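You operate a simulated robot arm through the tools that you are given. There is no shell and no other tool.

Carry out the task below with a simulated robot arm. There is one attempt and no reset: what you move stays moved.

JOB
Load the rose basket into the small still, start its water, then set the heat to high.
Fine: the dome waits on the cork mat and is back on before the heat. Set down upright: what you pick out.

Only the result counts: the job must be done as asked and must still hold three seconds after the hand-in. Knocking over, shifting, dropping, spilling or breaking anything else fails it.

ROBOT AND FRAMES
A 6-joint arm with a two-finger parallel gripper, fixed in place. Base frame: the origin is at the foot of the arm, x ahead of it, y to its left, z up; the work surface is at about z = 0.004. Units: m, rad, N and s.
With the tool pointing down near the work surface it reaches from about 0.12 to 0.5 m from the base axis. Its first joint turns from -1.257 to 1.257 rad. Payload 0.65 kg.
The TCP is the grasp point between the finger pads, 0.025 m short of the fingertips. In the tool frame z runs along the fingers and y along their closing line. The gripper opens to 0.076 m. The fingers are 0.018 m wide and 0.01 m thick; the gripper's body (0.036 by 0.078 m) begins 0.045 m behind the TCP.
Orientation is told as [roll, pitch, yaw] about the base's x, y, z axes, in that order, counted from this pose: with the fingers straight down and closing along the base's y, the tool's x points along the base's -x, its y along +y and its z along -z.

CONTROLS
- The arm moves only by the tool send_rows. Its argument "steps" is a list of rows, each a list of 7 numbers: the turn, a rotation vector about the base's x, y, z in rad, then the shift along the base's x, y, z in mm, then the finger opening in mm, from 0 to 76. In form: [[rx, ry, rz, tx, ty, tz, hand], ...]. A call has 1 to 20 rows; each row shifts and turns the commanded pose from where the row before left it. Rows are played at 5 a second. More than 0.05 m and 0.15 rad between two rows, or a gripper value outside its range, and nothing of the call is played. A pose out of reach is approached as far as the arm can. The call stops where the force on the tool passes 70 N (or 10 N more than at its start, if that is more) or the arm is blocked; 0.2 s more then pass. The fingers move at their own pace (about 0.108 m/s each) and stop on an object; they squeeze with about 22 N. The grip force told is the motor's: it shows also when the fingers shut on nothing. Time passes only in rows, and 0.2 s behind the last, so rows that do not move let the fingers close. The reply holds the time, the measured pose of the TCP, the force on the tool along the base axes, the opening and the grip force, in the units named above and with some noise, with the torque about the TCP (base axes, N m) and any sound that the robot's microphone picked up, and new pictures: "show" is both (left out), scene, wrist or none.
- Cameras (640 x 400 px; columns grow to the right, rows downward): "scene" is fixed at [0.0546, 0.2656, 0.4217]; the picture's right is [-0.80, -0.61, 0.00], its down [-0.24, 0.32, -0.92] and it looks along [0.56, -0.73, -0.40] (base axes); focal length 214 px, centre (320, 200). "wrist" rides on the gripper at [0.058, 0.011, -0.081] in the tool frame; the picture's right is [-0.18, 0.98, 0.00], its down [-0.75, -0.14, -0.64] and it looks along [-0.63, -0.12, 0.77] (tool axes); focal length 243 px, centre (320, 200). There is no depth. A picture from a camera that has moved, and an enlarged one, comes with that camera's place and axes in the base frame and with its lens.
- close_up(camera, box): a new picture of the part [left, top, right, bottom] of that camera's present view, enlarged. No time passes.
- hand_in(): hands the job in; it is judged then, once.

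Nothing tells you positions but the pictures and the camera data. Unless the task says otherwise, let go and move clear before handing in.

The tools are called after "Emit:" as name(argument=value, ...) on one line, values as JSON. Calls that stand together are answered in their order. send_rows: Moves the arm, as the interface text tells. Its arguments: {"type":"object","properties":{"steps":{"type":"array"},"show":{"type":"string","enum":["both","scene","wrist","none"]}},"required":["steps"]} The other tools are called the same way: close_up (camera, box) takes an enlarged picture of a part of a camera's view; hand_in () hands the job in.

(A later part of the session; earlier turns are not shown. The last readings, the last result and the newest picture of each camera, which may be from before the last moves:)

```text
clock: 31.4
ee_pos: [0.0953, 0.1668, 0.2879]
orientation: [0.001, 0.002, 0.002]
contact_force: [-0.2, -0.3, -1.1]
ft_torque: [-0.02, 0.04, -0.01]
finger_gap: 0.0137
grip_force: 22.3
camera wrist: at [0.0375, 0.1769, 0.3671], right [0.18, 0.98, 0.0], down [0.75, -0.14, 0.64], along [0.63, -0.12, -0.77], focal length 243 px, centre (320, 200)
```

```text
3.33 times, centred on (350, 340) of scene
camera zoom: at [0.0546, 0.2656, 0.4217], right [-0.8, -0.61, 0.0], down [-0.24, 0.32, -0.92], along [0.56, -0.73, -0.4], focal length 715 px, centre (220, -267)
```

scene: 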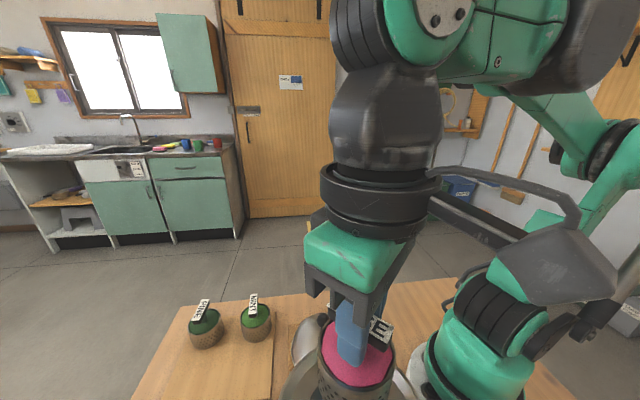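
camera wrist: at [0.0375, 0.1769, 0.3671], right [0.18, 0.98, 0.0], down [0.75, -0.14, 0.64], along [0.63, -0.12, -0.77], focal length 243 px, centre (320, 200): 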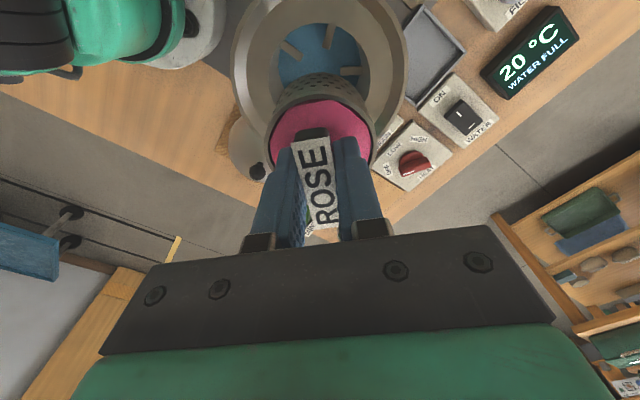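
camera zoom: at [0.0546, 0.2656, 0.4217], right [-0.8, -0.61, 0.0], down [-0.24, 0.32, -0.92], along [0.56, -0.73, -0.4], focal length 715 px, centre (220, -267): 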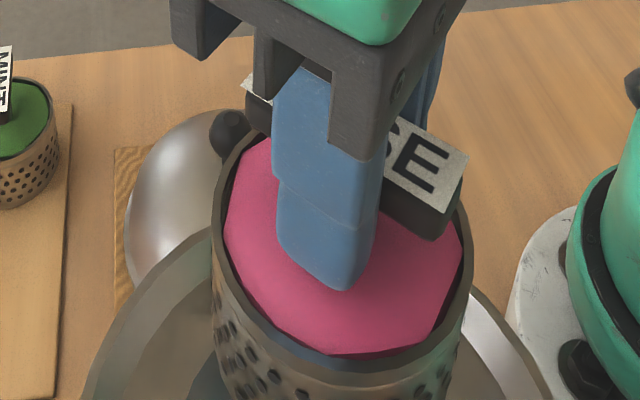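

The pot opening (radius ≈ 46 mm) and the support tabs (tip circle radius ≈ 20 mm, centre ≈ (0.094, 0.166)) line up with the basket held above. I'll lower it in stages and watch the force.

Emit:
send_rows(steps=[[0, 0, 0, -0.5, -0.5, -30, 0], [0, 0, 0, 0, 0, -30, 0], [0, 0, 0, 0, 0, -20, 0], [0, 0, 0, 0, 0, 0, 0]])

```text
clock: 32.4
ee_pos: [0.0945, 0.1646, 0.2062]
orientation: [0.0, 0.0, 0.002]
contact_force: [-0.8, 0.8, -0.8]
ft_torque: [-0.02, 0.0, -0.03]
finger_gap: 0.0137
grip_force: 22.1
camera wrist: at [0.0365, 0.1754, 0.2859], right [0.18, 0.98, 0.0], down [0.75, -0.14, 0.64], along [0.63, -0.12, -0.77], focal length 243 px, centre (320, 200)
```

scene: 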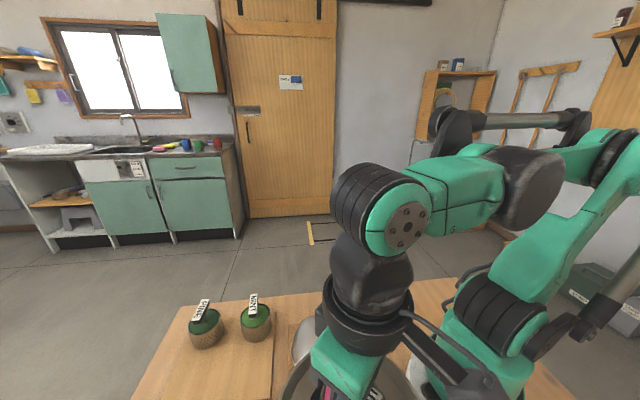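
wrist: 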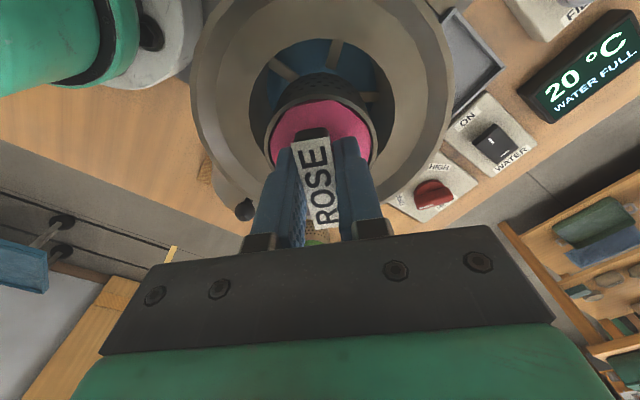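

The basket is centred in the opening to within about 2 mm. I'll nudge it +1.5 mm in y and lower it further.

Emit:
send_rows(steps=[[0, 0, 0, 0.5, 1.5, -10, 0], [0, 0, 0, 0, 0, -10, 0], [0, 0, 0, 0, 0, -8, 0], [0, 0, 0, 0, 0, 0, 0]], show="wrist")

```text
clock: 33.4
ee_pos: [0.0946, 0.1676, 0.1795]
orientation: [0.0, -0.001, 0.002]
contact_force: [-0.2, 0.2, -1.2]
ft_torque: [-0.03, 0.02, -0.01]
finger_gap: 0.0137
grip_force: 22.4
camera wrist: at [0.0373, 0.1783, 0.2583], right [0.18, 0.98, 0.0], down [0.75, -0.14, 0.64], along [0.63, -0.12, -0.77], focal length 243 px, centre (320, 200)
```

wrist: 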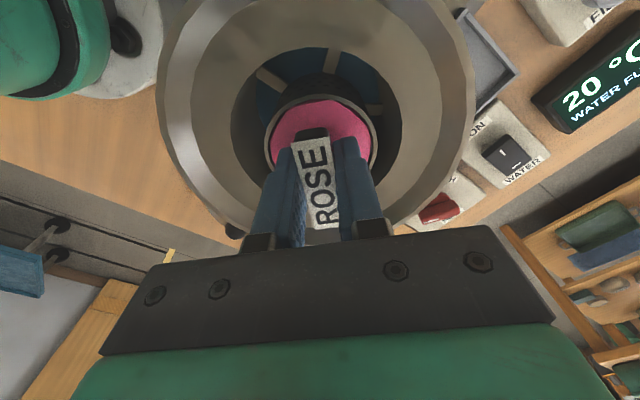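

Emit:
send_rows(steps=[[0, 0, 0, 0, -0.7, -5, 0], [0, 0, 0, 0, 0, -5, 0], [0, 0, 0, 0, 0, 0, 0]], show="none")

```text
clock: 34.2
ee_pos: [0.0952, 0.1669, 0.1707]
orientation: [-0.001, 0.0, 0.002]
contact_force: [0.2, -0.2, -1.0]
ft_torque: [0.0, -0.02, -0.05]
finger_gap: 0.0135
grip_force: 22.0
```

The basket still hangs free (−1.0 N). Next come smaller downward steps until it touches the tabs.

Emit:
send_rows(steps=[[0, 0, 0, 0, 0, -3, 0], [0, 0, 0, 0, 0, -3, 0], [0, 0, 0, 0, 0, 0, 0]], show="none")

Emit:
send_rows(steps=[[0, 0, 0, 0, 0, -3, 0], [0, 0, 0, 0, 0, 0, 0]], show="wrist")

```text
clock: 35.0
ee_pos: [0.0956, 0.1678, 0.1655]
orientation: [0.0, -0.003, 0.0]
contact_force: [4.5, -4.3, 17.7]
ft_torque: [-0.02, -0.1, -0.03]
finger_gap: 0.0134
grip_force: 21.5
```

```text
clock: 35.6
ee_pos: [0.0943, 0.1692, 0.1621]
orientation: [0.0, 0.001, 0.003]
contact_force: [-2.6, 1.2, 17.2]
ft_torque: [0.01, 0.06, 0.03]
finger_gap: 0.0135
grip_force: 21.7
camera wrist: at [0.0366, 0.1781, 0.2403], right [0.18, 0.98, 0.0], down [0.75, -0.14, 0.64], along [0.63, -0.12, -0.77], focal length 243 px, centre (320, 200)
```

wrist: 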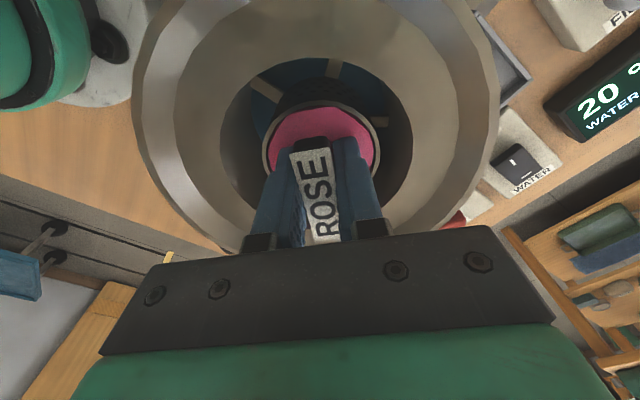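

The basket made contact at about z = 0.165 (17 N). I'll check that it sits level before releasing it.

Emit:
close_up(camera="wrist", box=[210, 30, 430, 250])

Emit:
close_up(camera="scene", box=[240, 270, 440, 400])

```text
1.82 times, centred on (320, 140) of wrist
camera zoom: at [0.0366, 0.1781, 0.2403], right [0.18, 0.98, 0.0], down [0.75, -0.14, 0.64], along [0.63, -0.12, -0.77], focal length 441 px, centre (320, 309)
```

zoom: 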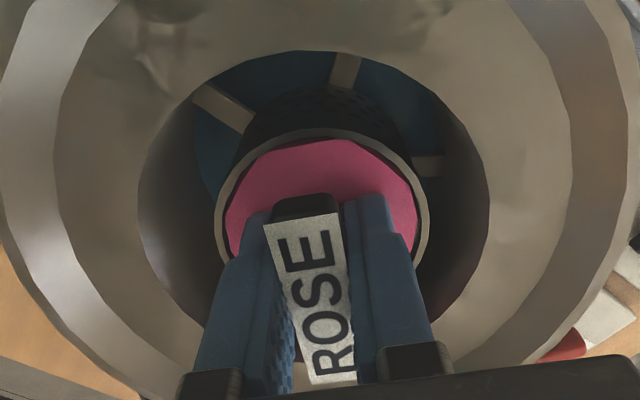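

```text
3.08 times, centred on (340, 335) of scene
camera zoom: at [0.0546, 0.2656, 0.4217], right [-0.8, -0.61, 0.0], down [-0.24, 0.32, -0.92], along [0.56, -0.73, -0.4], focal length 660 px, centre (258, -215)
```

zoom: 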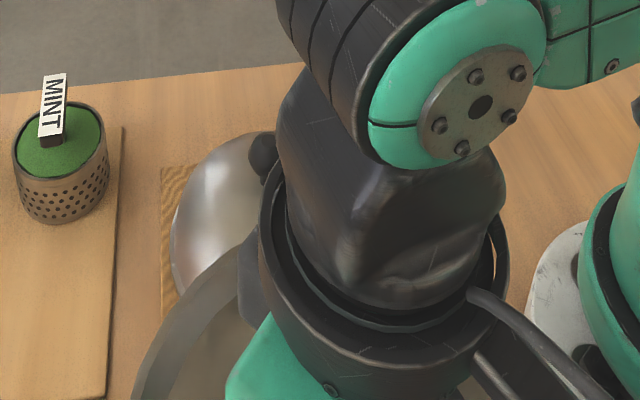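

The basket sits level and centred on the tabs, with the tab ends showing evenly around it. I'll relax 1 mm, open to 40 mm (well inside the pot) and rise.

Emit:
send_rows(steps=[[0, 0, 0, 0, 0, 1, 0], [0, 0, 0, 0, 0, 0, 14], [0, 0, 0, 0, 0, 0, 20], [0, 0, 0, 0, 0, 0, 40], [0, 0, 0, 0, 0, 0, 40]], show="wrist")

```text
clock: 36.8
ee_pos: [0.096, 0.167, 0.1622]
orientation: [0.0, 0.001, 0.001]
contact_force: [-1.3, 0.4, 0.4]
ft_torque: [0.04, 0.02, -0.02]
finger_gap: 0.04
grip_force: 0.0
camera wrist: at [0.0363, 0.1779, 0.2412], right [0.18, 0.98, 0.0], down [0.75, -0.14, 0.64], along [0.63, -0.12, -0.77], focal length 243 px, centre (320, 200)
```

wrist: 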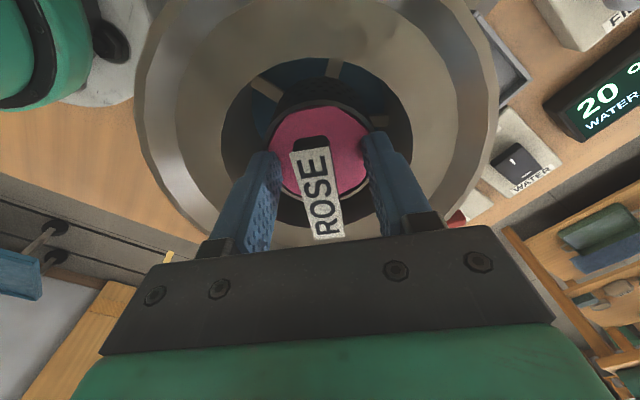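

Released cleanly. I'll go straight up and check the basket in the pot.

Emit:
send_rows(steps=[[0, 0, 0, 0, 0, 15, 40], [0, 0, 0, 0, 0, 30, 40], [0, 0, 0, 0, 0, 40, 40], [0, 0, 0, 0, 0, 40, 40], [0, 0, 0, 0, 0, 40, 60], [0, 0, 0, 0, 0, 0, 60]])

```text
clock: 38.2
ee_pos: [0.0929, 0.1681, 0.328]
orientation: [0.001, 0.0, 0.002]
contact_force: [-0.5, 0.2, 0.3]
ft_torque: [-0.01, -0.01, 0.0]
finger_gap: 0.06
grip_force: 0.0
camera wrist: at [0.0352, 0.1775, 0.4072], right [0.18, 0.98, 0.0], down [0.75, -0.14, 0.64], along [0.63, -0.12, -0.77], focal length 243 px, centre (320, 200)
```

scene: 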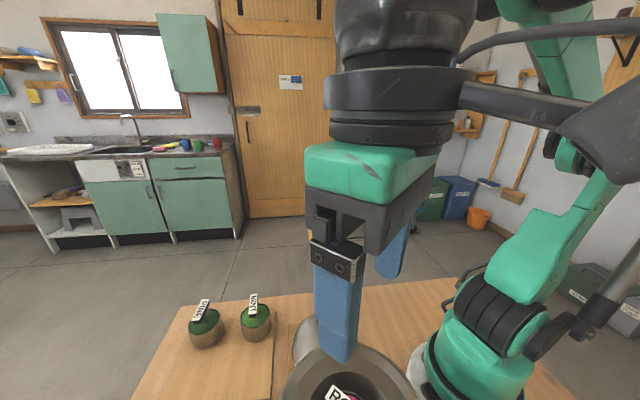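
wrist: 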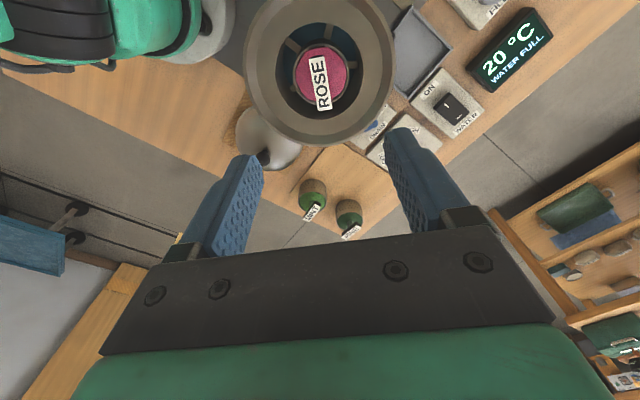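

Emit:
close_up(camera="wrist", box=[230, 0, 410, 160])

```text
2.50 times, centred on (320, 80) of wrist
camera zoom: at [0.0352, 0.1775, 0.4072], right [0.18, 0.98, 0.0], down [0.75, -0.14, 0.64], along [0.63, -0.12, -0.77], focal length 606 px, centre (320, 500)
```

zoom: 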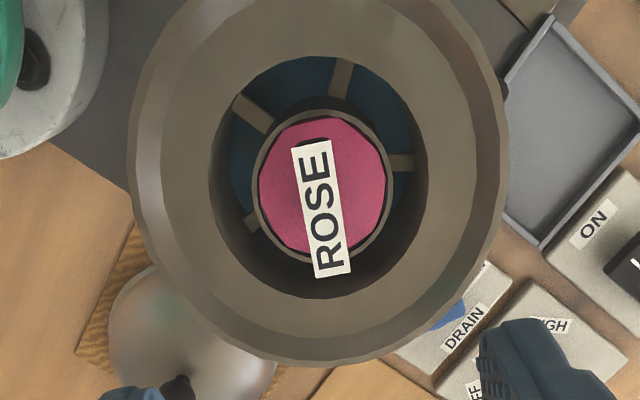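

The rose basket sits upright and centred in the pot. Next I'll fetch the dome from the mat (grip pose about 0.209, 0.055, 0.089, yaw 1.05).

Emit:
send_rows(steps=[[0, 0, 0.131, 14.5, -14.1, 0, 60], [0, 0, 0.131, 14.5, -14.1, 0, 60], [0, 0, 0.131, 14.5, -14.1, 0, 60], [0, 0, 0.131, 14.5, -14.1, 0, 60], [0, 0, 0.131, 14.5, -14.1, 0, 60], [0, 0, 0.131, 14.5, -14.1, 0, 60], [0, 0, 0.131, 14.5, -14.1, 0, 60], [0, 0, 0.131, 14.5, -14.1, 0, 60], [0, 0, 0, 0, 0, -40, 60], [0, 0, 0, 0, 0, -40, 60], [0, 0, 0, 0, 0, -40, 60], [0, 0, 0, 0, 0, -30, 60], [0, 0, 0, 0, 0, 0, 60]])

```text
clock: 41.0
ee_pos: [0.2094, 0.0557, 0.1766]
orientation: [-0.001, 0.001, 1.05]
contact_force: [-0.4, 0.3, 0.4]
ft_torque: [0.02, 0.01, -0.02]
finger_gap: 0.0601
grip_force: 0.1
camera wrist: at [0.1716, 0.01, 0.2556], right [-0.76, 0.65, 0.0], down [0.5, 0.58, 0.64], along [0.42, 0.49, -0.77], focal length 243 px, centre (320, 200)
```

scene: 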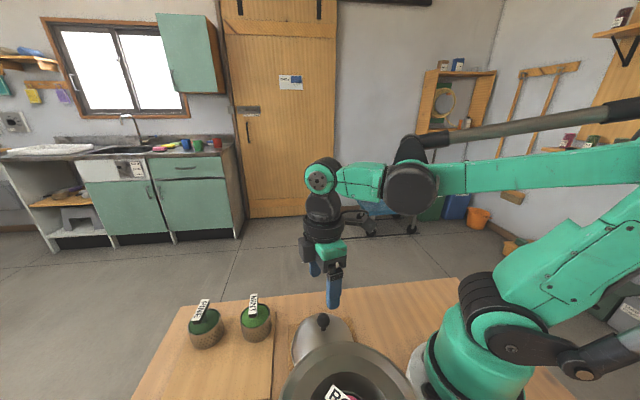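
wrist: 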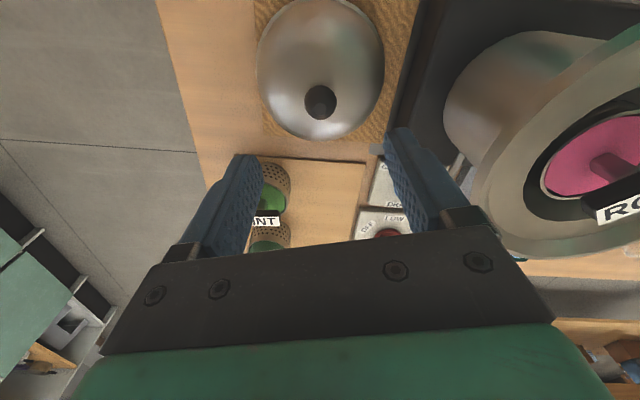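

The knob is centred between the fingers. I'll descend to the same grip height (0.090) and close.

Emit:
send_rows(steps=[[0, 0, 0, -0.6, -0.5, -35, 60], [0, 0, 0, 0, 0, -30, 60], [0, 0, 0, 0, 0, -15, 60], [0, 0, 0, 0, 0, -6.5, 60], [0, 0, 0, 0, 0, 0, 60], [0, 0, 0, 0, 0, 0, 35], [0, 0, 0, 0, 0, 0, 10], [0, 0, 0, 0, 0, 0, 10], [0, 0, 0, 0, 0, 0, 10]])

```text
clock: 43.0
ee_pos: [0.2095, 0.0554, 0.0916]
orientation: [0.0, -0.001, 1.051]
contact_force: [-0.5, 0.0, -0.7]
ft_torque: [-0.01, -0.02, 0.02]
finger_gap: 0.023
grip_force: 21.7
camera wrist: at [0.1709, 0.0088, 0.1699], right [-0.76, 0.65, 0.0], down [0.5, 0.58, 0.64], along [0.42, 0.49, -0.77], focal length 243 px, centre (320, 200)
```

scene: 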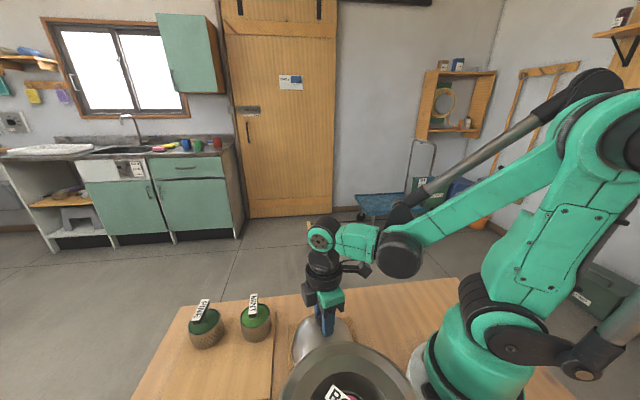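
wrist: 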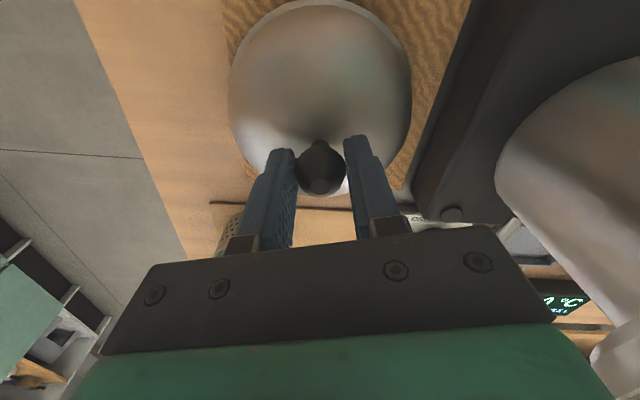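

The dome is gripped the same way as before. I'll lift to about z = 0.40 and carry it back over the pot.

Emit:
send_rows(steps=[[0, 0, 0, 0, 0, 15, 10], [0, 0, 0, 0, 0, 30, 10], [0, 0, 0, 0, 0, 40, 10], [0, 0, 0, 0, 0, 40, 10], [0, 0, 0, 0, 0, 40, 10], [0, 0, 0, 0, 0, 40, 10], [0, 0, 0, 0, 0, 40, 10], [0, 0, 0, 0, 0, 40, 10], [0, 0, 0, 0, 0, 20, 10], [0, 0, 0, -12, 12, 0, 10], [0, 0, 0, -20, 19, 0, 10], [0, 0, 0, -22, 22, 0, 10], [0, 0, 0, -22, 22, 0, 10], [0, 0, 0, -20, 19, 0, 10], [0, 0, 0, -12, 12, 0, 10], [0, 0, 0, -5.5, 5.5, 0, 10], [0, 0, 0, 0, 0, 0, 10]])

```text
clock: 46.6
ee_pos: [0.0958, 0.1677, 0.3967]
orientation: [0.001, 0.001, 1.051]
contact_force: [0.4, 0.2, -2.4]
ft_torque: [0.01, 0.0, 0.0]
finger_gap: 0.023
grip_force: 22.4
camera wrist: at [0.0574, 0.1207, 0.4753], right [-0.76, 0.65, 0.0], down [0.5, 0.58, 0.64], along [0.42, 0.49, -0.77], focal length 243 px, centre (320, 200)
```

scene: 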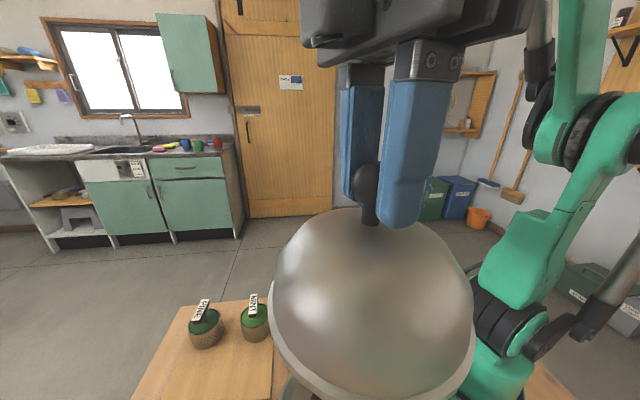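
wrist: 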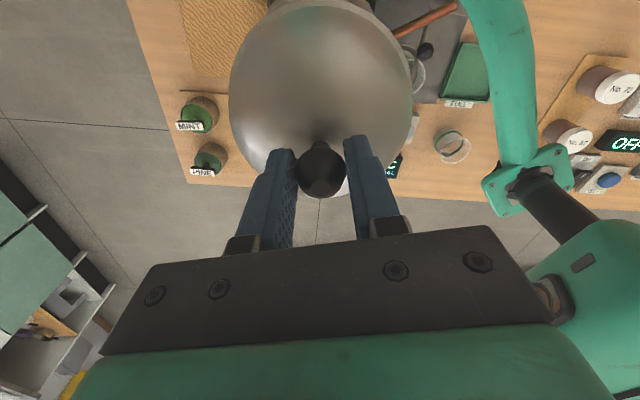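

The dome is above the pot. I'll take a few extra pose readings without moving, because I want the seating position to better than 1 mm.

Emit:
send_rows(steps=[[0, 0, 0, -0.3, 1.0, 0, 10]], show="none")

Emit:
send_rows(steps=[[0, 0, 0, 0, 0, 0, 10]], show="none")

Emit:
send_rows(steps=[[0, 0, 0, 0, 0, 0, 10]], show="none")

Emit:
send_rows(steps=[[0, 0, 0, 0, 0, 0, 10]], show="none")

```text
clock: 47.0
ee_pos: [0.0956, 0.167, 0.3983]
orientation: [-0.001, 0.0, 1.05]
contact_force: [0.0, 0.4, -1.9]
ft_torque: [0.04, 0.01, -0.03]
finger_gap: 0.0228
grip_force: 21.8
```

```text
clock: 47.4
ee_pos: [0.0948, 0.1682, 0.3969]
orientation: [-0.001, 0.0, 1.05]
contact_force: [0.1, -0.3, -2.3]
ft_torque: [0.01, -0.02, 0.02]
finger_gap: 0.0229
grip_force: 22.3
```

```text
clock: 47.8
ee_pos: [0.0957, 0.1668, 0.3963]
orientation: [0.001, 0.0, 1.051]
contact_force: [0.4, 0.4, -2.6]
ft_torque: [0.01, 0.01, 0.03]
finger_gap: 0.0229
grip_force: 22.3
```

```text
clock: 48.2
ee_pos: [0.0962, 0.1674, 0.3978]
orientation: [0.0, -0.001, 1.051]
contact_force: [-0.4, 0.2, -2.0]
ft_torque: [-0.01, -0.02, 0.0]
finger_gap: 0.023
grip_force: 21.9
```

The readings agree to within about 0.6 mm. I'll correct by −0.5 mm in x and y and lower the dome toward the seat, with contact expected near TCP z ≈ 0.235.

Emit:
send_rows(steps=[[0, 0, 0, -0.5, -0.5, -30, 10], [0, 0, 0, 0, 0, -40, 10], [0, 0, 0, 0, 0, -40, 10], [0, 0, 0, 0, 0, -25, 10], [0, 0, 0, 0, 0, -10, 10], [0, 0, 0, 0, 0, 0, 10]])

```text
clock: 49.6
ee_pos: [0.0961, 0.1667, 0.2508]
orientation: [0.0, 0.0, 1.051]
contact_force: [0.1, -0.1, -3.0]
ft_torque: [0.0, 0.0, 0.01]
finger_gap: 0.0229
grip_force: 22.0
camera wrist: at [0.058, 0.121, 0.3292], right [-0.76, 0.65, 0.0], down [0.5, 0.58, 0.64], along [0.42, 0.49, -0.77], focal length 243 px, centre (320, 200)
```

scene: 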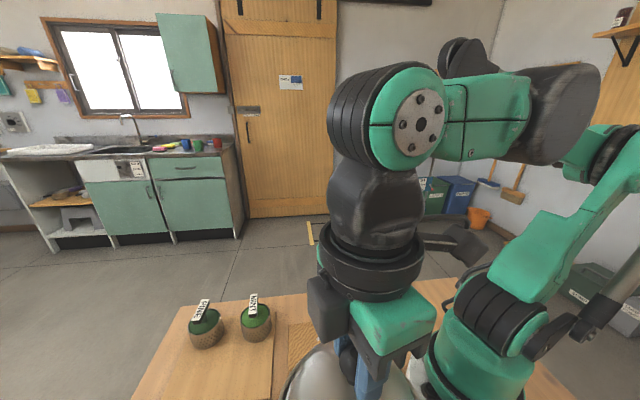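
wrist: 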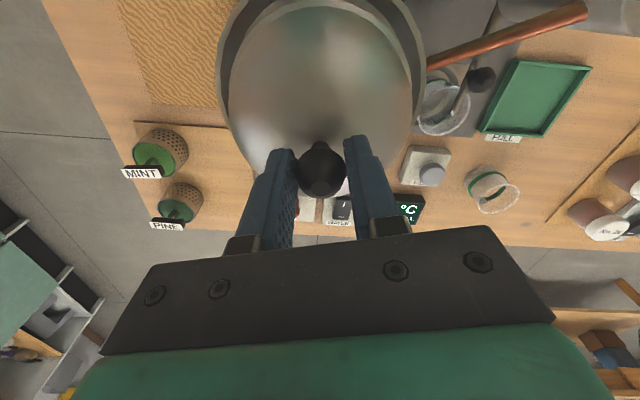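

The dome is about 16 mm above its seat and the view is symmetric. I'll lower it the rest of the way in small steps.

Emit:
send_rows(steps=[[0, 0, 0, 0, 0, -5, 10], [0, 0, 0, 0, 0, -4, 10], [0, 0, 0, 0, 0, 0, 10]], show="none")

Emit:
send_rows(steps=[[0, 0, 0, 0, 0, -3, 10], [0, 0, 0, 0, 0, 0, 10]], show="none")

Emit:
send_rows(steps=[[0, 0, 0, 0, 0, -2, 10], [0, 0, 0, 0, 0, 0, 10]], show="none")

```text
clock: 50.4
ee_pos: [0.0948, 0.1661, 0.2423]
orientation: [0.0, 0.0, 1.05]
contact_force: [-0.1, 0.9, -2.4]
ft_torque: [0.0, -0.03, -0.03]
finger_gap: 0.023
grip_force: 21.5
```

```text
clock: 51.0
ee_pos: [0.096, 0.1669, 0.2378]
orientation: [0.001, 0.001, 1.051]
contact_force: [-0.4, -0.4, -1.7]
ft_torque: [-0.01, 0.0, 0.0]
finger_gap: 0.023
grip_force: 22.0
```

```text
clock: 51.6
ee_pos: [0.097, 0.1665, 0.2375]
orientation: [0.001, 0.0, 1.049]
contact_force: [-0.9, -0.3, -3.2]
ft_torque: [-0.02, 0.03, 0.0]
finger_gap: 0.0229
grip_force: 22.6
```

Emit:
send_rows(steps=[[0, 0, 0, 0, 0, -2, 10], [0, 0, 0, 0, 0, 0, 10]], show="none")

Emit:
send_rows(steps=[[0, 0, 0, 0, 0, -1.5, 10], [0, 0, 0, 0, 0, 0, 10]], show="wrist")

```text
clock: 52.2
ee_pos: [0.0958, 0.1673, 0.2357]
orientation: [0.001, 0.0, 1.05]
contact_force: [-0.5, -0.6, -1.3]
ft_torque: [0.0, 0.0, -0.03]
finger_gap: 0.0232
grip_force: 21.7
```

```text
clock: 52.8
ee_pos: [0.096, 0.1666, 0.2336]
orientation: [0.0, 0.0, 1.052]
contact_force: [-0.1, -0.3, -2.8]
ft_torque: [-0.02, 0.0, 0.01]
finger_gap: 0.023
grip_force: 21.7
camera wrist: at [0.0576, 0.1206, 0.3125], right [-0.76, 0.65, 0.0], down [0.5, 0.58, 0.64], along [0.42, 0.49, -0.77], focal length 243 px, centre (320, 200)
```

wrist: 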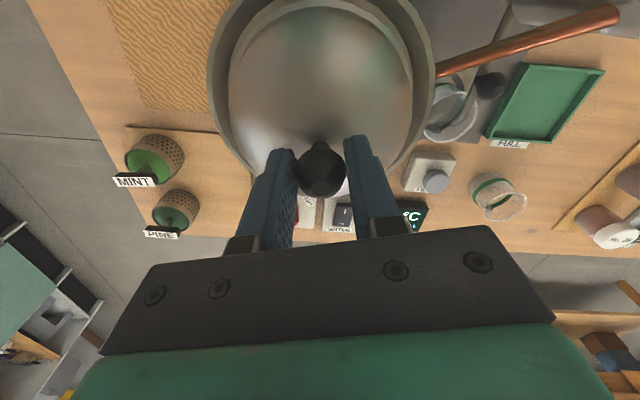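

Emit:
send_rows(steps=[[0, 0, 0, 0, 0, -1.5, 10], [0, 0, 0, 0, 0, 0, 10]], show="none")

Emit:
send_rows(steps=[[0, 0, 0, 0, 0, -1.5, 10], [0, 0, 0, 0, 0, 0, 10]], show="none")

```text
clock: 53.4
ee_pos: [0.0958, 0.1647, 0.2319]
orientation: [0.0, 0.001, 1.051]
contact_force: [0.7, -0.7, -3.8]
ft_torque: [0.02, 0.04, 0.0]
finger_gap: 0.023
grip_force: 21.8
```

```text
clock: 54.0
ee_pos: [0.0947, 0.1661, 0.2311]
orientation: [0.001, -0.002, 1.051]
contact_force: [-0.4, -1.1, 14.9]
ft_torque: [-0.04, -0.01, 0.01]
finger_gap: 0.0233
grip_force: 22.2
```

The dome touched its seat (+15 N, no side force) at z ≈ 0.231. I'll ease off, release and check that it is seated.

Emit:
send_rows(steps=[[0, 0, 0, 0, 0, 1, 10], [0, 0, 0, 0, 0, 0, 24], [0, 0, 0, 0, 0, 0, 40], [0, 0, 0, 0, 0, 0, 60], [0, 0, 0, 0, 0, 10, 60], [0, 0, 0, 0, 0, 30, 60], [0, 0, 0, 0, 0, 40, 60], [0, 0, 0, 0, 0, 40, 60], [0, 0, 0, 0, 0, 0, 60]])

```text
clock: 56.0
ee_pos: [0.0981, 0.1679, 0.3534]
orientation: [0.0, 0.001, 1.053]
contact_force: [-0.7, -0.2, 0.9]
ft_torque: [-0.03, 0.02, 0.02]
finger_gap: 0.06
grip_force: 0.1
camera wrist: at [0.059, 0.1222, 0.4326], right [-0.76, 0.65, 0.0], down [0.5, 0.58, 0.64], along [0.42, 0.49, -0.77], focal length 243 px, centre (320, 200)
```

scene: 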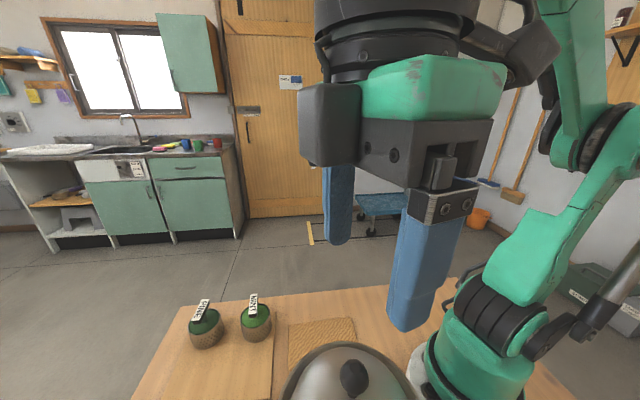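
wrist: 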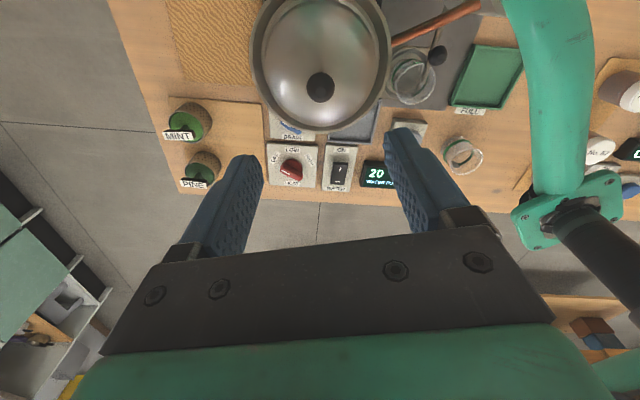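

Emit:
close_up(camera="wrist", box=[240, 0, 440, 200])

Emit:
close_up(camera="scene", box=[260, 310, 440, 400])

```text
2.00 times, centred on (340, 100) of wrist
camera zoom: at [0.059, 0.1222, 0.4326], right [-0.76, 0.65, 0.0], down [0.5, 0.58, 0.64], along [0.42, 0.49, -0.77], focal length 485 px, centre (280, 400)
```

zoom: 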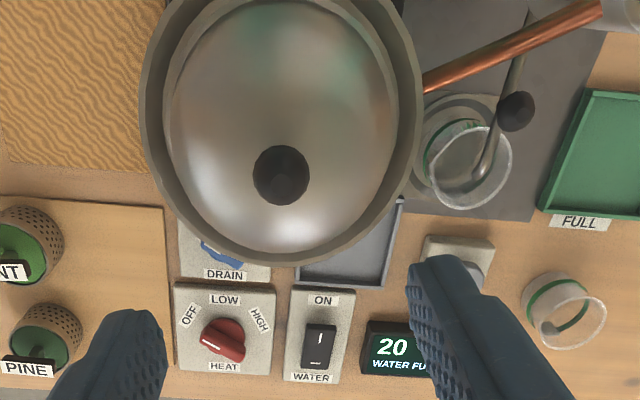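

```text
3.56 times, centred on (350, 355) of scene
camera zoom: at [0.0546, 0.2656, 0.4217], right [-0.8, -0.61, 0.0], down [-0.24, 0.32, -0.92], along [0.56, -0.73, -0.4], focal length 763 px, centre (213, -351)
```

zoom: 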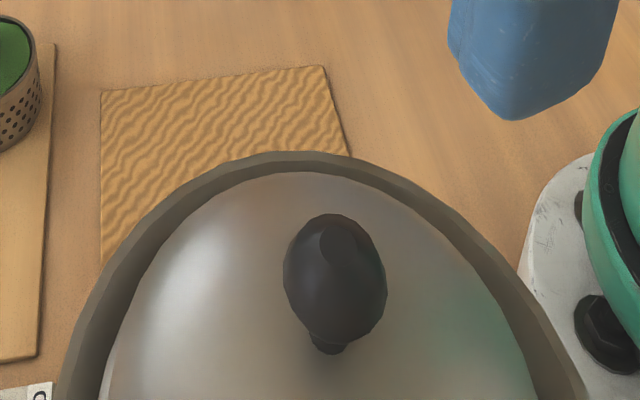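

The dome is seated where it was, within about 1–2 mm, with an even gap all round. Next is the water switch: I'll move above its "I"/ON end near (0.197, 0.345) with the fingers closed and look closely.

Emit:
send_rows(steps=[[0, 0, -0.052, 16.7, 29.7, 0, 60], [0, 0, -0.052, 16.7, 29.7, 0, 60], [0, 0, -0.052, 16.7, 29.7, 0, 60], [0, 0, -0.052, 16.7, 29.7, 0, 30], [0, 0, -0.052, 16.7, 29.7, 0, 0], [0, 0, -0.051, 16.7, 29.7, 0, 0], [0, 0, 0, 0, 0, -40, 0], [0, 0, 0, 0, 0, -40, 0], [0, 0, 0, 0, 0, -40, 0], [0, 0, 0, 0, 0, -30, 0], [0, 0, 0, 0, 0, 0, 0]])

```text
clock: 58.4
ee_pos: [0.1821, 0.3204, 0.183]
orientation: [0.0, 0.001, 0.738]
contact_force: [-0.2, -0.4, -0.1]
ft_torque: [-0.03, 0.0, 0.0]
finger_gap: 0.0
grip_force: 22.2
out of reach, approached as far as the arm can: row 5, 6
camera wrist: at [0.1319, 0.2889, 0.2611], right [-0.53, 0.85, 0.0], down [0.65, 0.4, 0.64], along [0.55, 0.34, -0.77], focal length 243 px, centre (320, 200)
```

scene: 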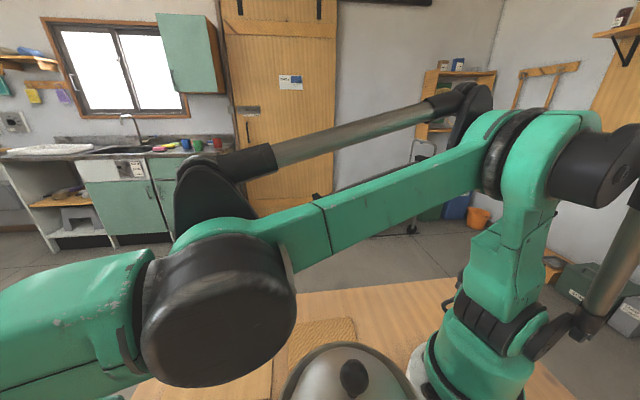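
wrist: 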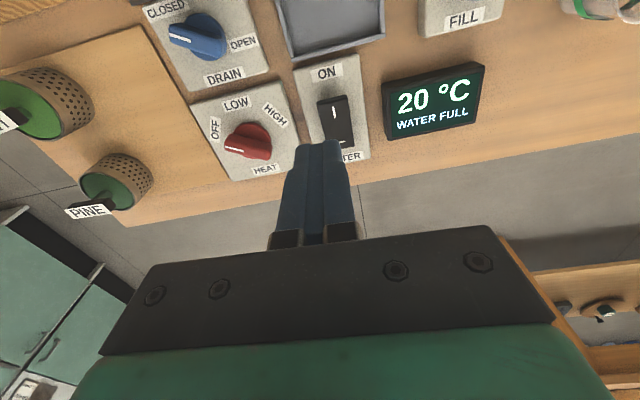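

The arm reached its limit up high but is now over the panel at (0.182, 0.320, 0.183). I'll enlarge the switch.

Emit:
close_up(camera="wrist", box=[150, 0, 400, 190])

Emit:
close_up(camera="wrist", box=[280, 40, 400, 170])

```text
2.11 times, centred on (275, 95) of wrist
camera zoom: at [0.1319, 0.2889, 0.2611], right [-0.53, 0.85, 0.0], down [0.65, 0.4, 0.64], along [0.55, 0.34, -0.77], focal length 511 px, centre (415, 421)
```

zoom: 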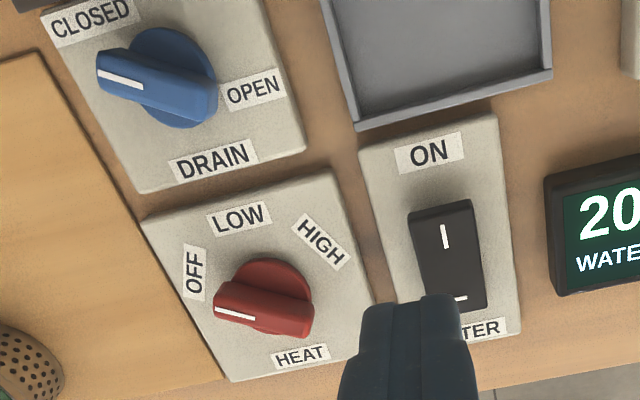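

```text
3.08 times, centred on (340, 105) of wrist
camera zoom: at [0.1319, 0.2889, 0.2611], right [-0.53, 0.85, 0.0], down [0.65, 0.4, 0.64], along [0.55, 0.34, -0.77], focal length 746 px, centre (258, 492)
```

zoom: 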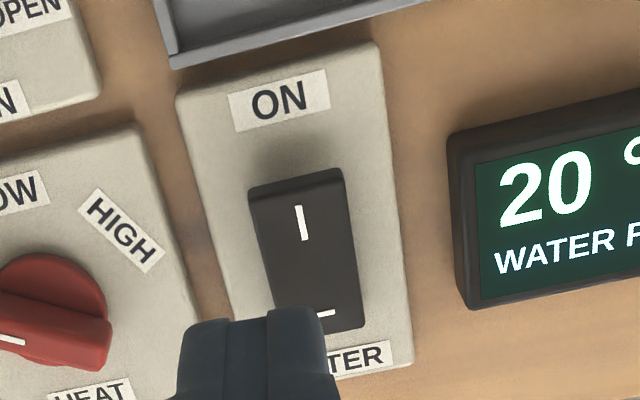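

The "I" mark is at about (0.196, 0.344, 0.033), the rocker is 20 × 50 mm or so, and the drain handle points to CLOSED. I'll position the closed fingertips above the ON end and check from close by.

Emit:
send_rows(steps=[[0, 0, 0, 7, 12, -30, 0], [0, 0, 0, 6.5, 11.8, -35, 0], [0, 0, 0, 0, 0, -28, 0], [0, 0, 0, 0, 0, -10, 0], [0, 0, 0, 0, 0, 0, 0]])

```text
clock: 59.6
ee_pos: [0.1965, 0.344, 0.079]
orientation: [0.0, 0.001, 0.737]
contact_force: [-0.6, 0.4, -0.4]
ft_torque: [0.03, -0.01, 0.0]
finger_gap: 0.0001
grip_force: 22.0
camera wrist: at [0.1455, 0.3125, 0.1572], right [-0.53, 0.85, 0.0], down [0.65, 0.4, 0.64], along [0.55, 0.34, -0.77], focal length 243 px, centre (320, 200)
```

scene: 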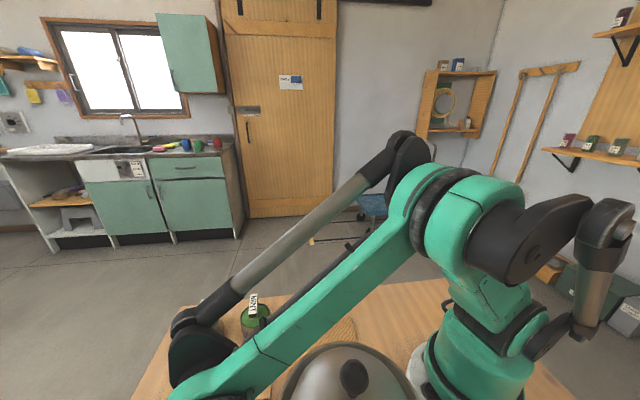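
wrist: 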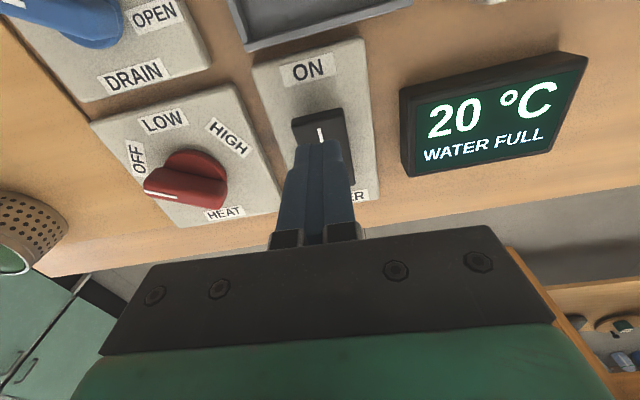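

The "I" mark lies exactly under the fingertips. I'll push down in small steps and watch the force and sound.

Emit:
send_rows(steps=[[0, 0, 0, 0, 0, -10, 0], [0, 0, 0, 0, 0, -5, 0], [0, 0, 0, 0, 0, -3, 0], [0, 0, 0, 0, 0, -3, 0], [0, 0, 0, 0, 0, 0, 0]], show="wrist")

```text
clock: 60.8
ee_pos: [0.1955, 0.3432, 0.0592]
orientation: [0.001, 0.0, 0.738]
contact_force: [0.3, -0.6, -0.6]
ft_torque: [-0.01, -0.01, -0.02]
finger_gap: 0.0
grip_force: 21.9
camera wrist: at [0.1459, 0.3127, 0.1368], right [-0.53, 0.85, 0.0], down [0.65, 0.4, 0.64], along [0.55, 0.34, -0.77], focal length 243 px, centre (320, 200)
```

wrist: 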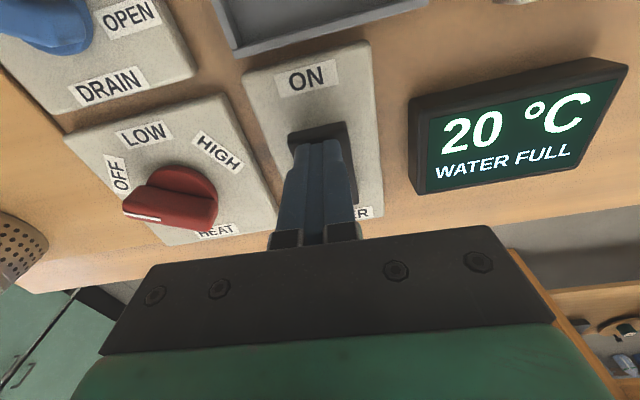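

Emit:
send_rows(steps=[[0, 0, 0, 0, 0, -3, 0], [0, 0, 0, 0, 0, -2, 0], [0, 0, 0, 0, 0, 0, 0]], show="wrist")

```text
clock: 61.6
ee_pos: [0.1957, 0.3441, 0.0528]
orientation: [-0.001, 0.001, 0.739]
contact_force: [-1.0, -0.1, 0.6]
ft_torque: [0.0, -0.01, 0.02]
finger_gap: 0.0
grip_force: 22.5
camera wrist: at [0.1459, 0.3126, 0.1322], right [-0.53, 0.85, 0.0], down [0.65, 0.4, 0.64], along [0.55, 0.34, -0.77], focal length 243 px, centre (320, 200)
```

wrist: 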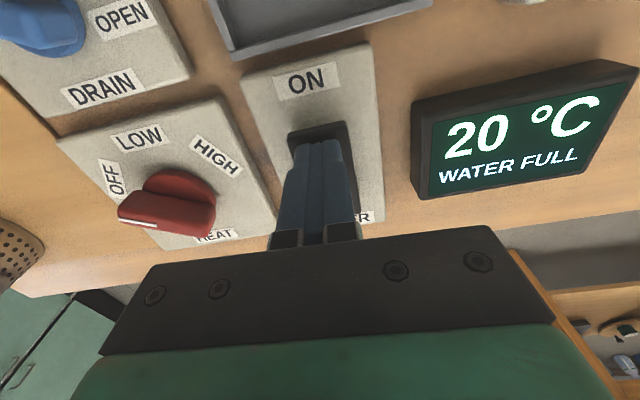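

No contact yet at fingertip z ≈ 0.028. I'll continue down in 2 mm steps.

Emit:
send_rows(steps=[[0, 0, 0, 0, 0, -2, 0], [0, 0, 0, 0, 0, -2, 0], [0, 0, 0, 0, 0, 0, 0]], show="none")

Emit:
send_rows(steps=[[0, 0, 0, 0, 0, -2, 0], [0, 0, 0, 0, 0, 0, 0]], show="wrist")

```text
clock: 62.3
ee_pos: [0.1962, 0.3448, 0.0515]
orientation: [0.002, 0.001, 0.739]
contact_force: [-0.5, -1.0, 20.5]
ft_torque: [0.12, -0.08, -0.04]
finger_gap: 0.0
grip_force: 21.9
stopped in row 3: the force on the tool passed its limit at 74 N (the readings are from after the stop); the commanded pose is now the measured one
```

```text
clock: 62.7
ee_pos: [0.1972, 0.3454, 0.0518]
orientation: [0.0, -0.001, 0.739]
contact_force: [-0.7, -1.1, 22.9]
ft_torque: [0.16, -0.1, -0.03]
finger_gap: 0.0
grip_force: 22.0
stopped in row 2: the force on the tool passed its limit at 85 N (the readings are from after the stop); the commanded pose is now the measured one
camera wrist: at [0.1457, 0.3127, 0.1301], right [-0.53, 0.85, 0.0], down [0.65, 0.4, 0.64], along [0.55, 0.34, -0.77], focal length 243 px, centre (320, 200)
```

wrist: 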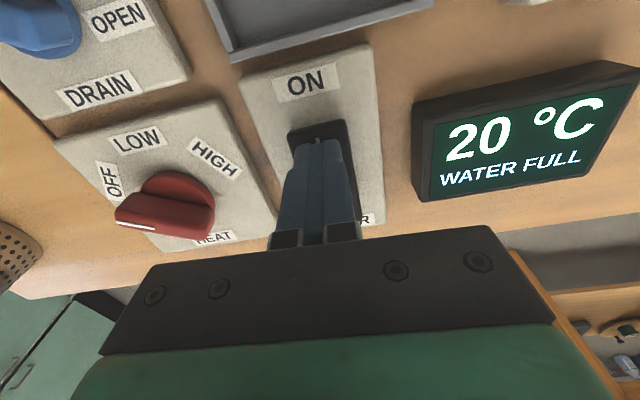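

The push met something rigid (the force limit tripped) and I heard no click. I'll back off and look at how the rocker is tilted now.

Emit:
send_rows(steps=[[0, 0, 0, 0, 0, 10, 0], [0, 0, 0, -10, -9, 30, 0], [0, 0, 0, -15, -14, 30, 0], [0, 0, 0, 0, 0, 0, 0]], show="wrist")

Emit:
close_up(camera="wrist", box=[260, 40, 460, 190])

```text
clock: 63.7
ee_pos: [0.1724, 0.3206, 0.1228]
orientation: [0.0, 0.0, 0.738]
contact_force: [0.4, -0.9, 0.8]
ft_torque: [-0.02, -0.01, -0.02]
finger_gap: 0.0001
grip_force: 22.1
camera wrist: at [0.1222, 0.2882, 0.2003], right [-0.53, 0.85, 0.0], down [0.65, 0.4, 0.64], along [0.55, 0.34, -0.77], focal length 243 px, centre (320, 200)
```

wrist: 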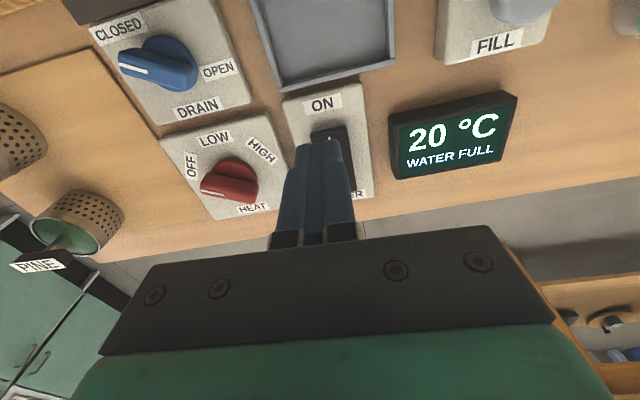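

```text
2.67 times, centred on (360, 115) of wrist
camera zoom: at [0.1222, 0.2882, 0.2003], right [-0.53, 0.85, 0.0], down [0.65, 0.4, 0.64], along [0.55, 0.34, -0.77], focal length 647 px, centre (213, 427)
```

zoom: 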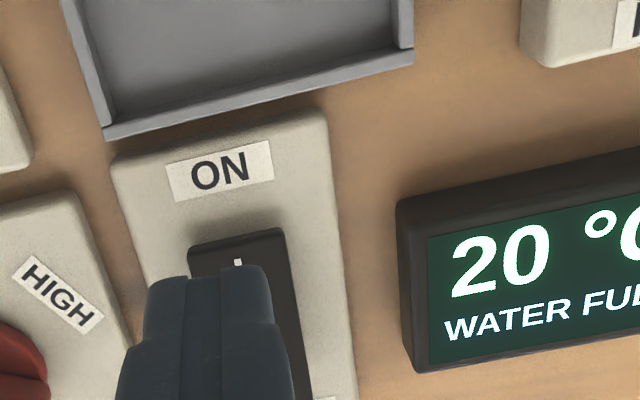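

The fingers block the view, so I'll open them here, well above everything, to see the rocker.

Emit:
send_rows(steps=[[0, 0, 0, 0, 0, 30, 40], [0, 0, 0, 0, 0, 0, 76], [0, 0, 0, 0, 0, 0, 76]], show="wrist")

Emit:
close_up(camera="wrist", box=[280, 60, 400, 170])

```text
clock: 64.5
ee_pos: [0.173, 0.3197, 0.1516]
orientation: [0.0, 0.001, 0.738]
contact_force: [-0.5, -0.3, -0.5]
ft_torque: [-0.03, 0.0, 0.03]
finger_gap: 0.076
grip_force: 0.1
camera wrist: at [0.1227, 0.2887, 0.23], right [-0.53, 0.85, 0.0], down [0.65, 0.4, 0.64], along [0.55, 0.34, -0.77], focal length 243 px, centre (320, 200)
```

wrist: 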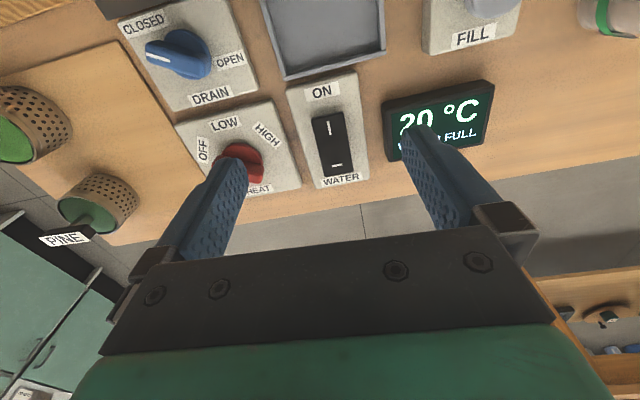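

```text
3.64 times, centred on (340, 115) of wrist
camera zoom: at [0.1227, 0.2887, 0.23], right [-0.53, 0.85, 0.0], down [0.65, 0.4, 0.64], along [0.55, 0.34, -0.77], focal length 882 px, centre (247, 509)
```

zoom: 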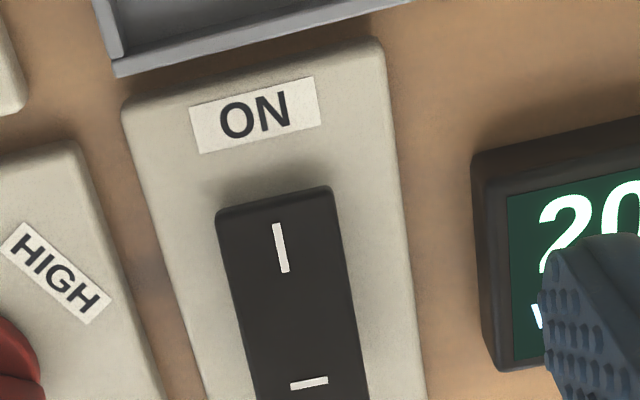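

The ON end of the rocker now sits lower and its marks look further apart, so it has tipped to ON. Next is the heat knob: its handle points at about −78° (OFF), HIGH is about 120° clockwise from there, and its centre is near (0.273, 0.289). I'll move above it with the fingers across the handle.

Emit:
send_rows(steps=[[0, 0, 0.129, 12.4, -3.8, 2, 76], [0, 0, 0.129, 12.4, -3.8, 2, 76], [0, 0, 0.129, 12.4, -3.8, 2, 76], [0, 0, 0.129, 12.4, -3.8, 2, 76], [0, 0, 0.129, 12.4, -3.8, 0, 76], [0, 0, 0.129, 12.4, -3.8, 0, 76], [0, 0, 0.129, 12.4, -3.8, 0, 76], [0, 0, 0.129, 12.4, -3.8, 0, 76], [0, 0, 0, 0, 0, 0, 76]])

Emit:
close_up(camera="wrist", box=[220, 20, 420, 190])

```text
clock: 66.5
ee_pos: [0.2696, 0.2907, 0.1566]
orientation: [-0.001, 0.001, 1.772]
contact_force: [0.0, -1.0, 0.3]
ft_torque: [-0.02, 0.01, 0.0]
finger_gap: 0.0762
grip_force: 0.1
camera wrist: at [0.2712, 0.2304, 0.2369], right [-1.0, -0.02, 0.0], down [-0.01, 0.77, 0.64], along [-0.01, 0.64, -0.77], focal length 243 px, centre (320, 200)
```

scene: 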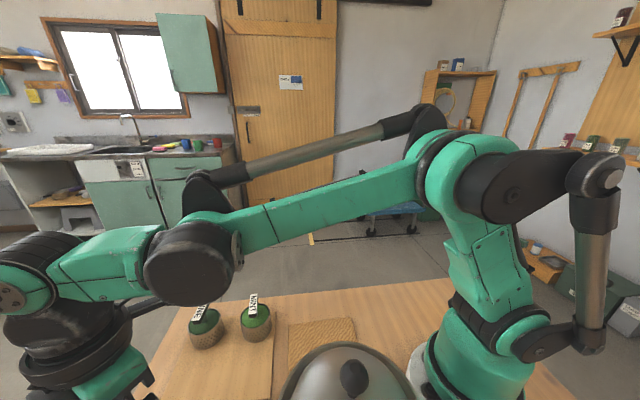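
wrist: 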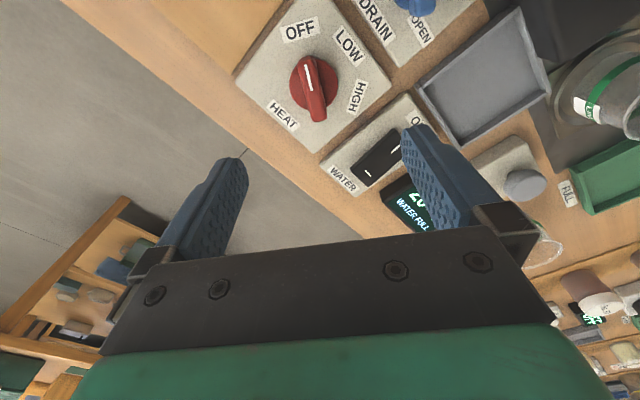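

```text
2.35 times, centred on (320, 105) of wrist
camera zoom: at [0.2712, 0.2304, 0.2369], right [-1.0, -0.02, 0.0], down [-0.01, 0.77, 0.64], along [-0.01, 0.64, -0.77], focal length 571 px, centre (320, 424)
```

zoom: 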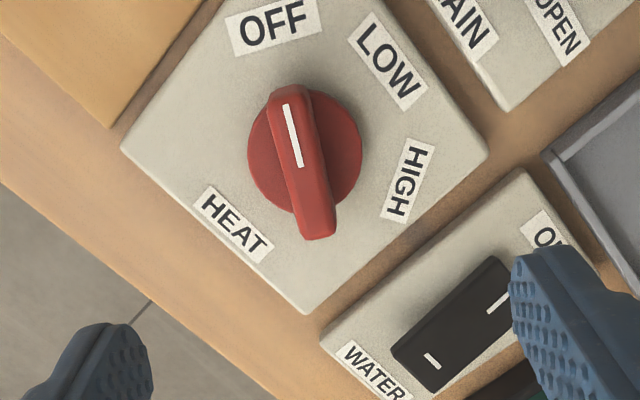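

This view shows the heat pointer at OFF, with LOW and HIGH at 60° and 120° clockwise. The knob axis is about (+6, −4) mm from the TCP. I'll shift, trim the yaw and descend partway to re-check.

Emit:
send_rows(steps=[[0, 0, 0.024, 6, -3.6, -20, 50], [0, 0, 0, 0, 0, -30, 50], [0, 0, 0, 0, 0, -15, 50], [0, 0, 0, 0, 0, 0, 50]], show="wrist")

Emit:
close_up(camera="wrist", box=[220, 60, 420, 220])

```text
clock: 67.5
ee_pos: [0.2756, 0.2885, 0.0928]
orientation: [0.001, 0.0, 1.794]
contact_force: [-0.1, 1.2, -0.5]
ft_torque: [0.0, 0.0, 0.03]
finger_gap: 0.0501
grip_force: 0.0
camera wrist: at [0.2778, 0.2285, 0.1726], right [-1.0, -0.04, 0.0], down [-0.03, 0.77, 0.64], along [-0.02, 0.64, -0.77], focal length 243 px, centre (320, 200)
```

wrist: 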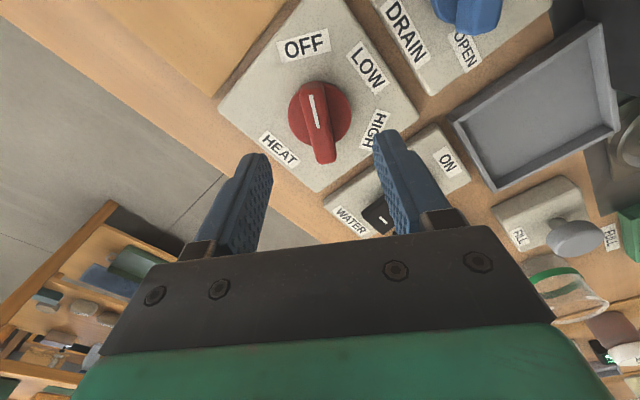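

```text
2.50 times, centred on (320, 140) of wrist
camera zoom: at [0.2778, 0.2285, 0.1726], right [-1.0, -0.04, 0.0], down [-0.03, 0.77, 0.64], along [-0.02, 0.64, -0.77], focal length 606 px, centre (320, 350)
```

zoom: 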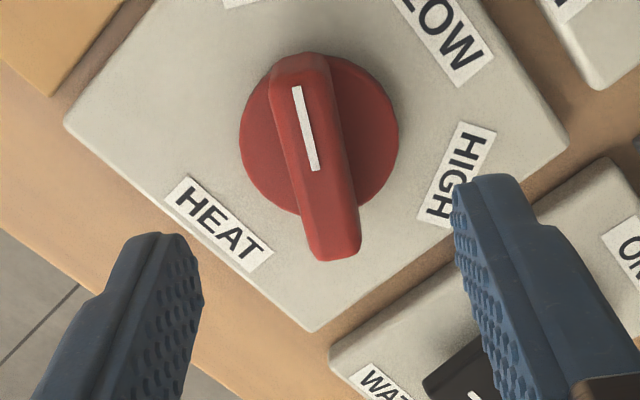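

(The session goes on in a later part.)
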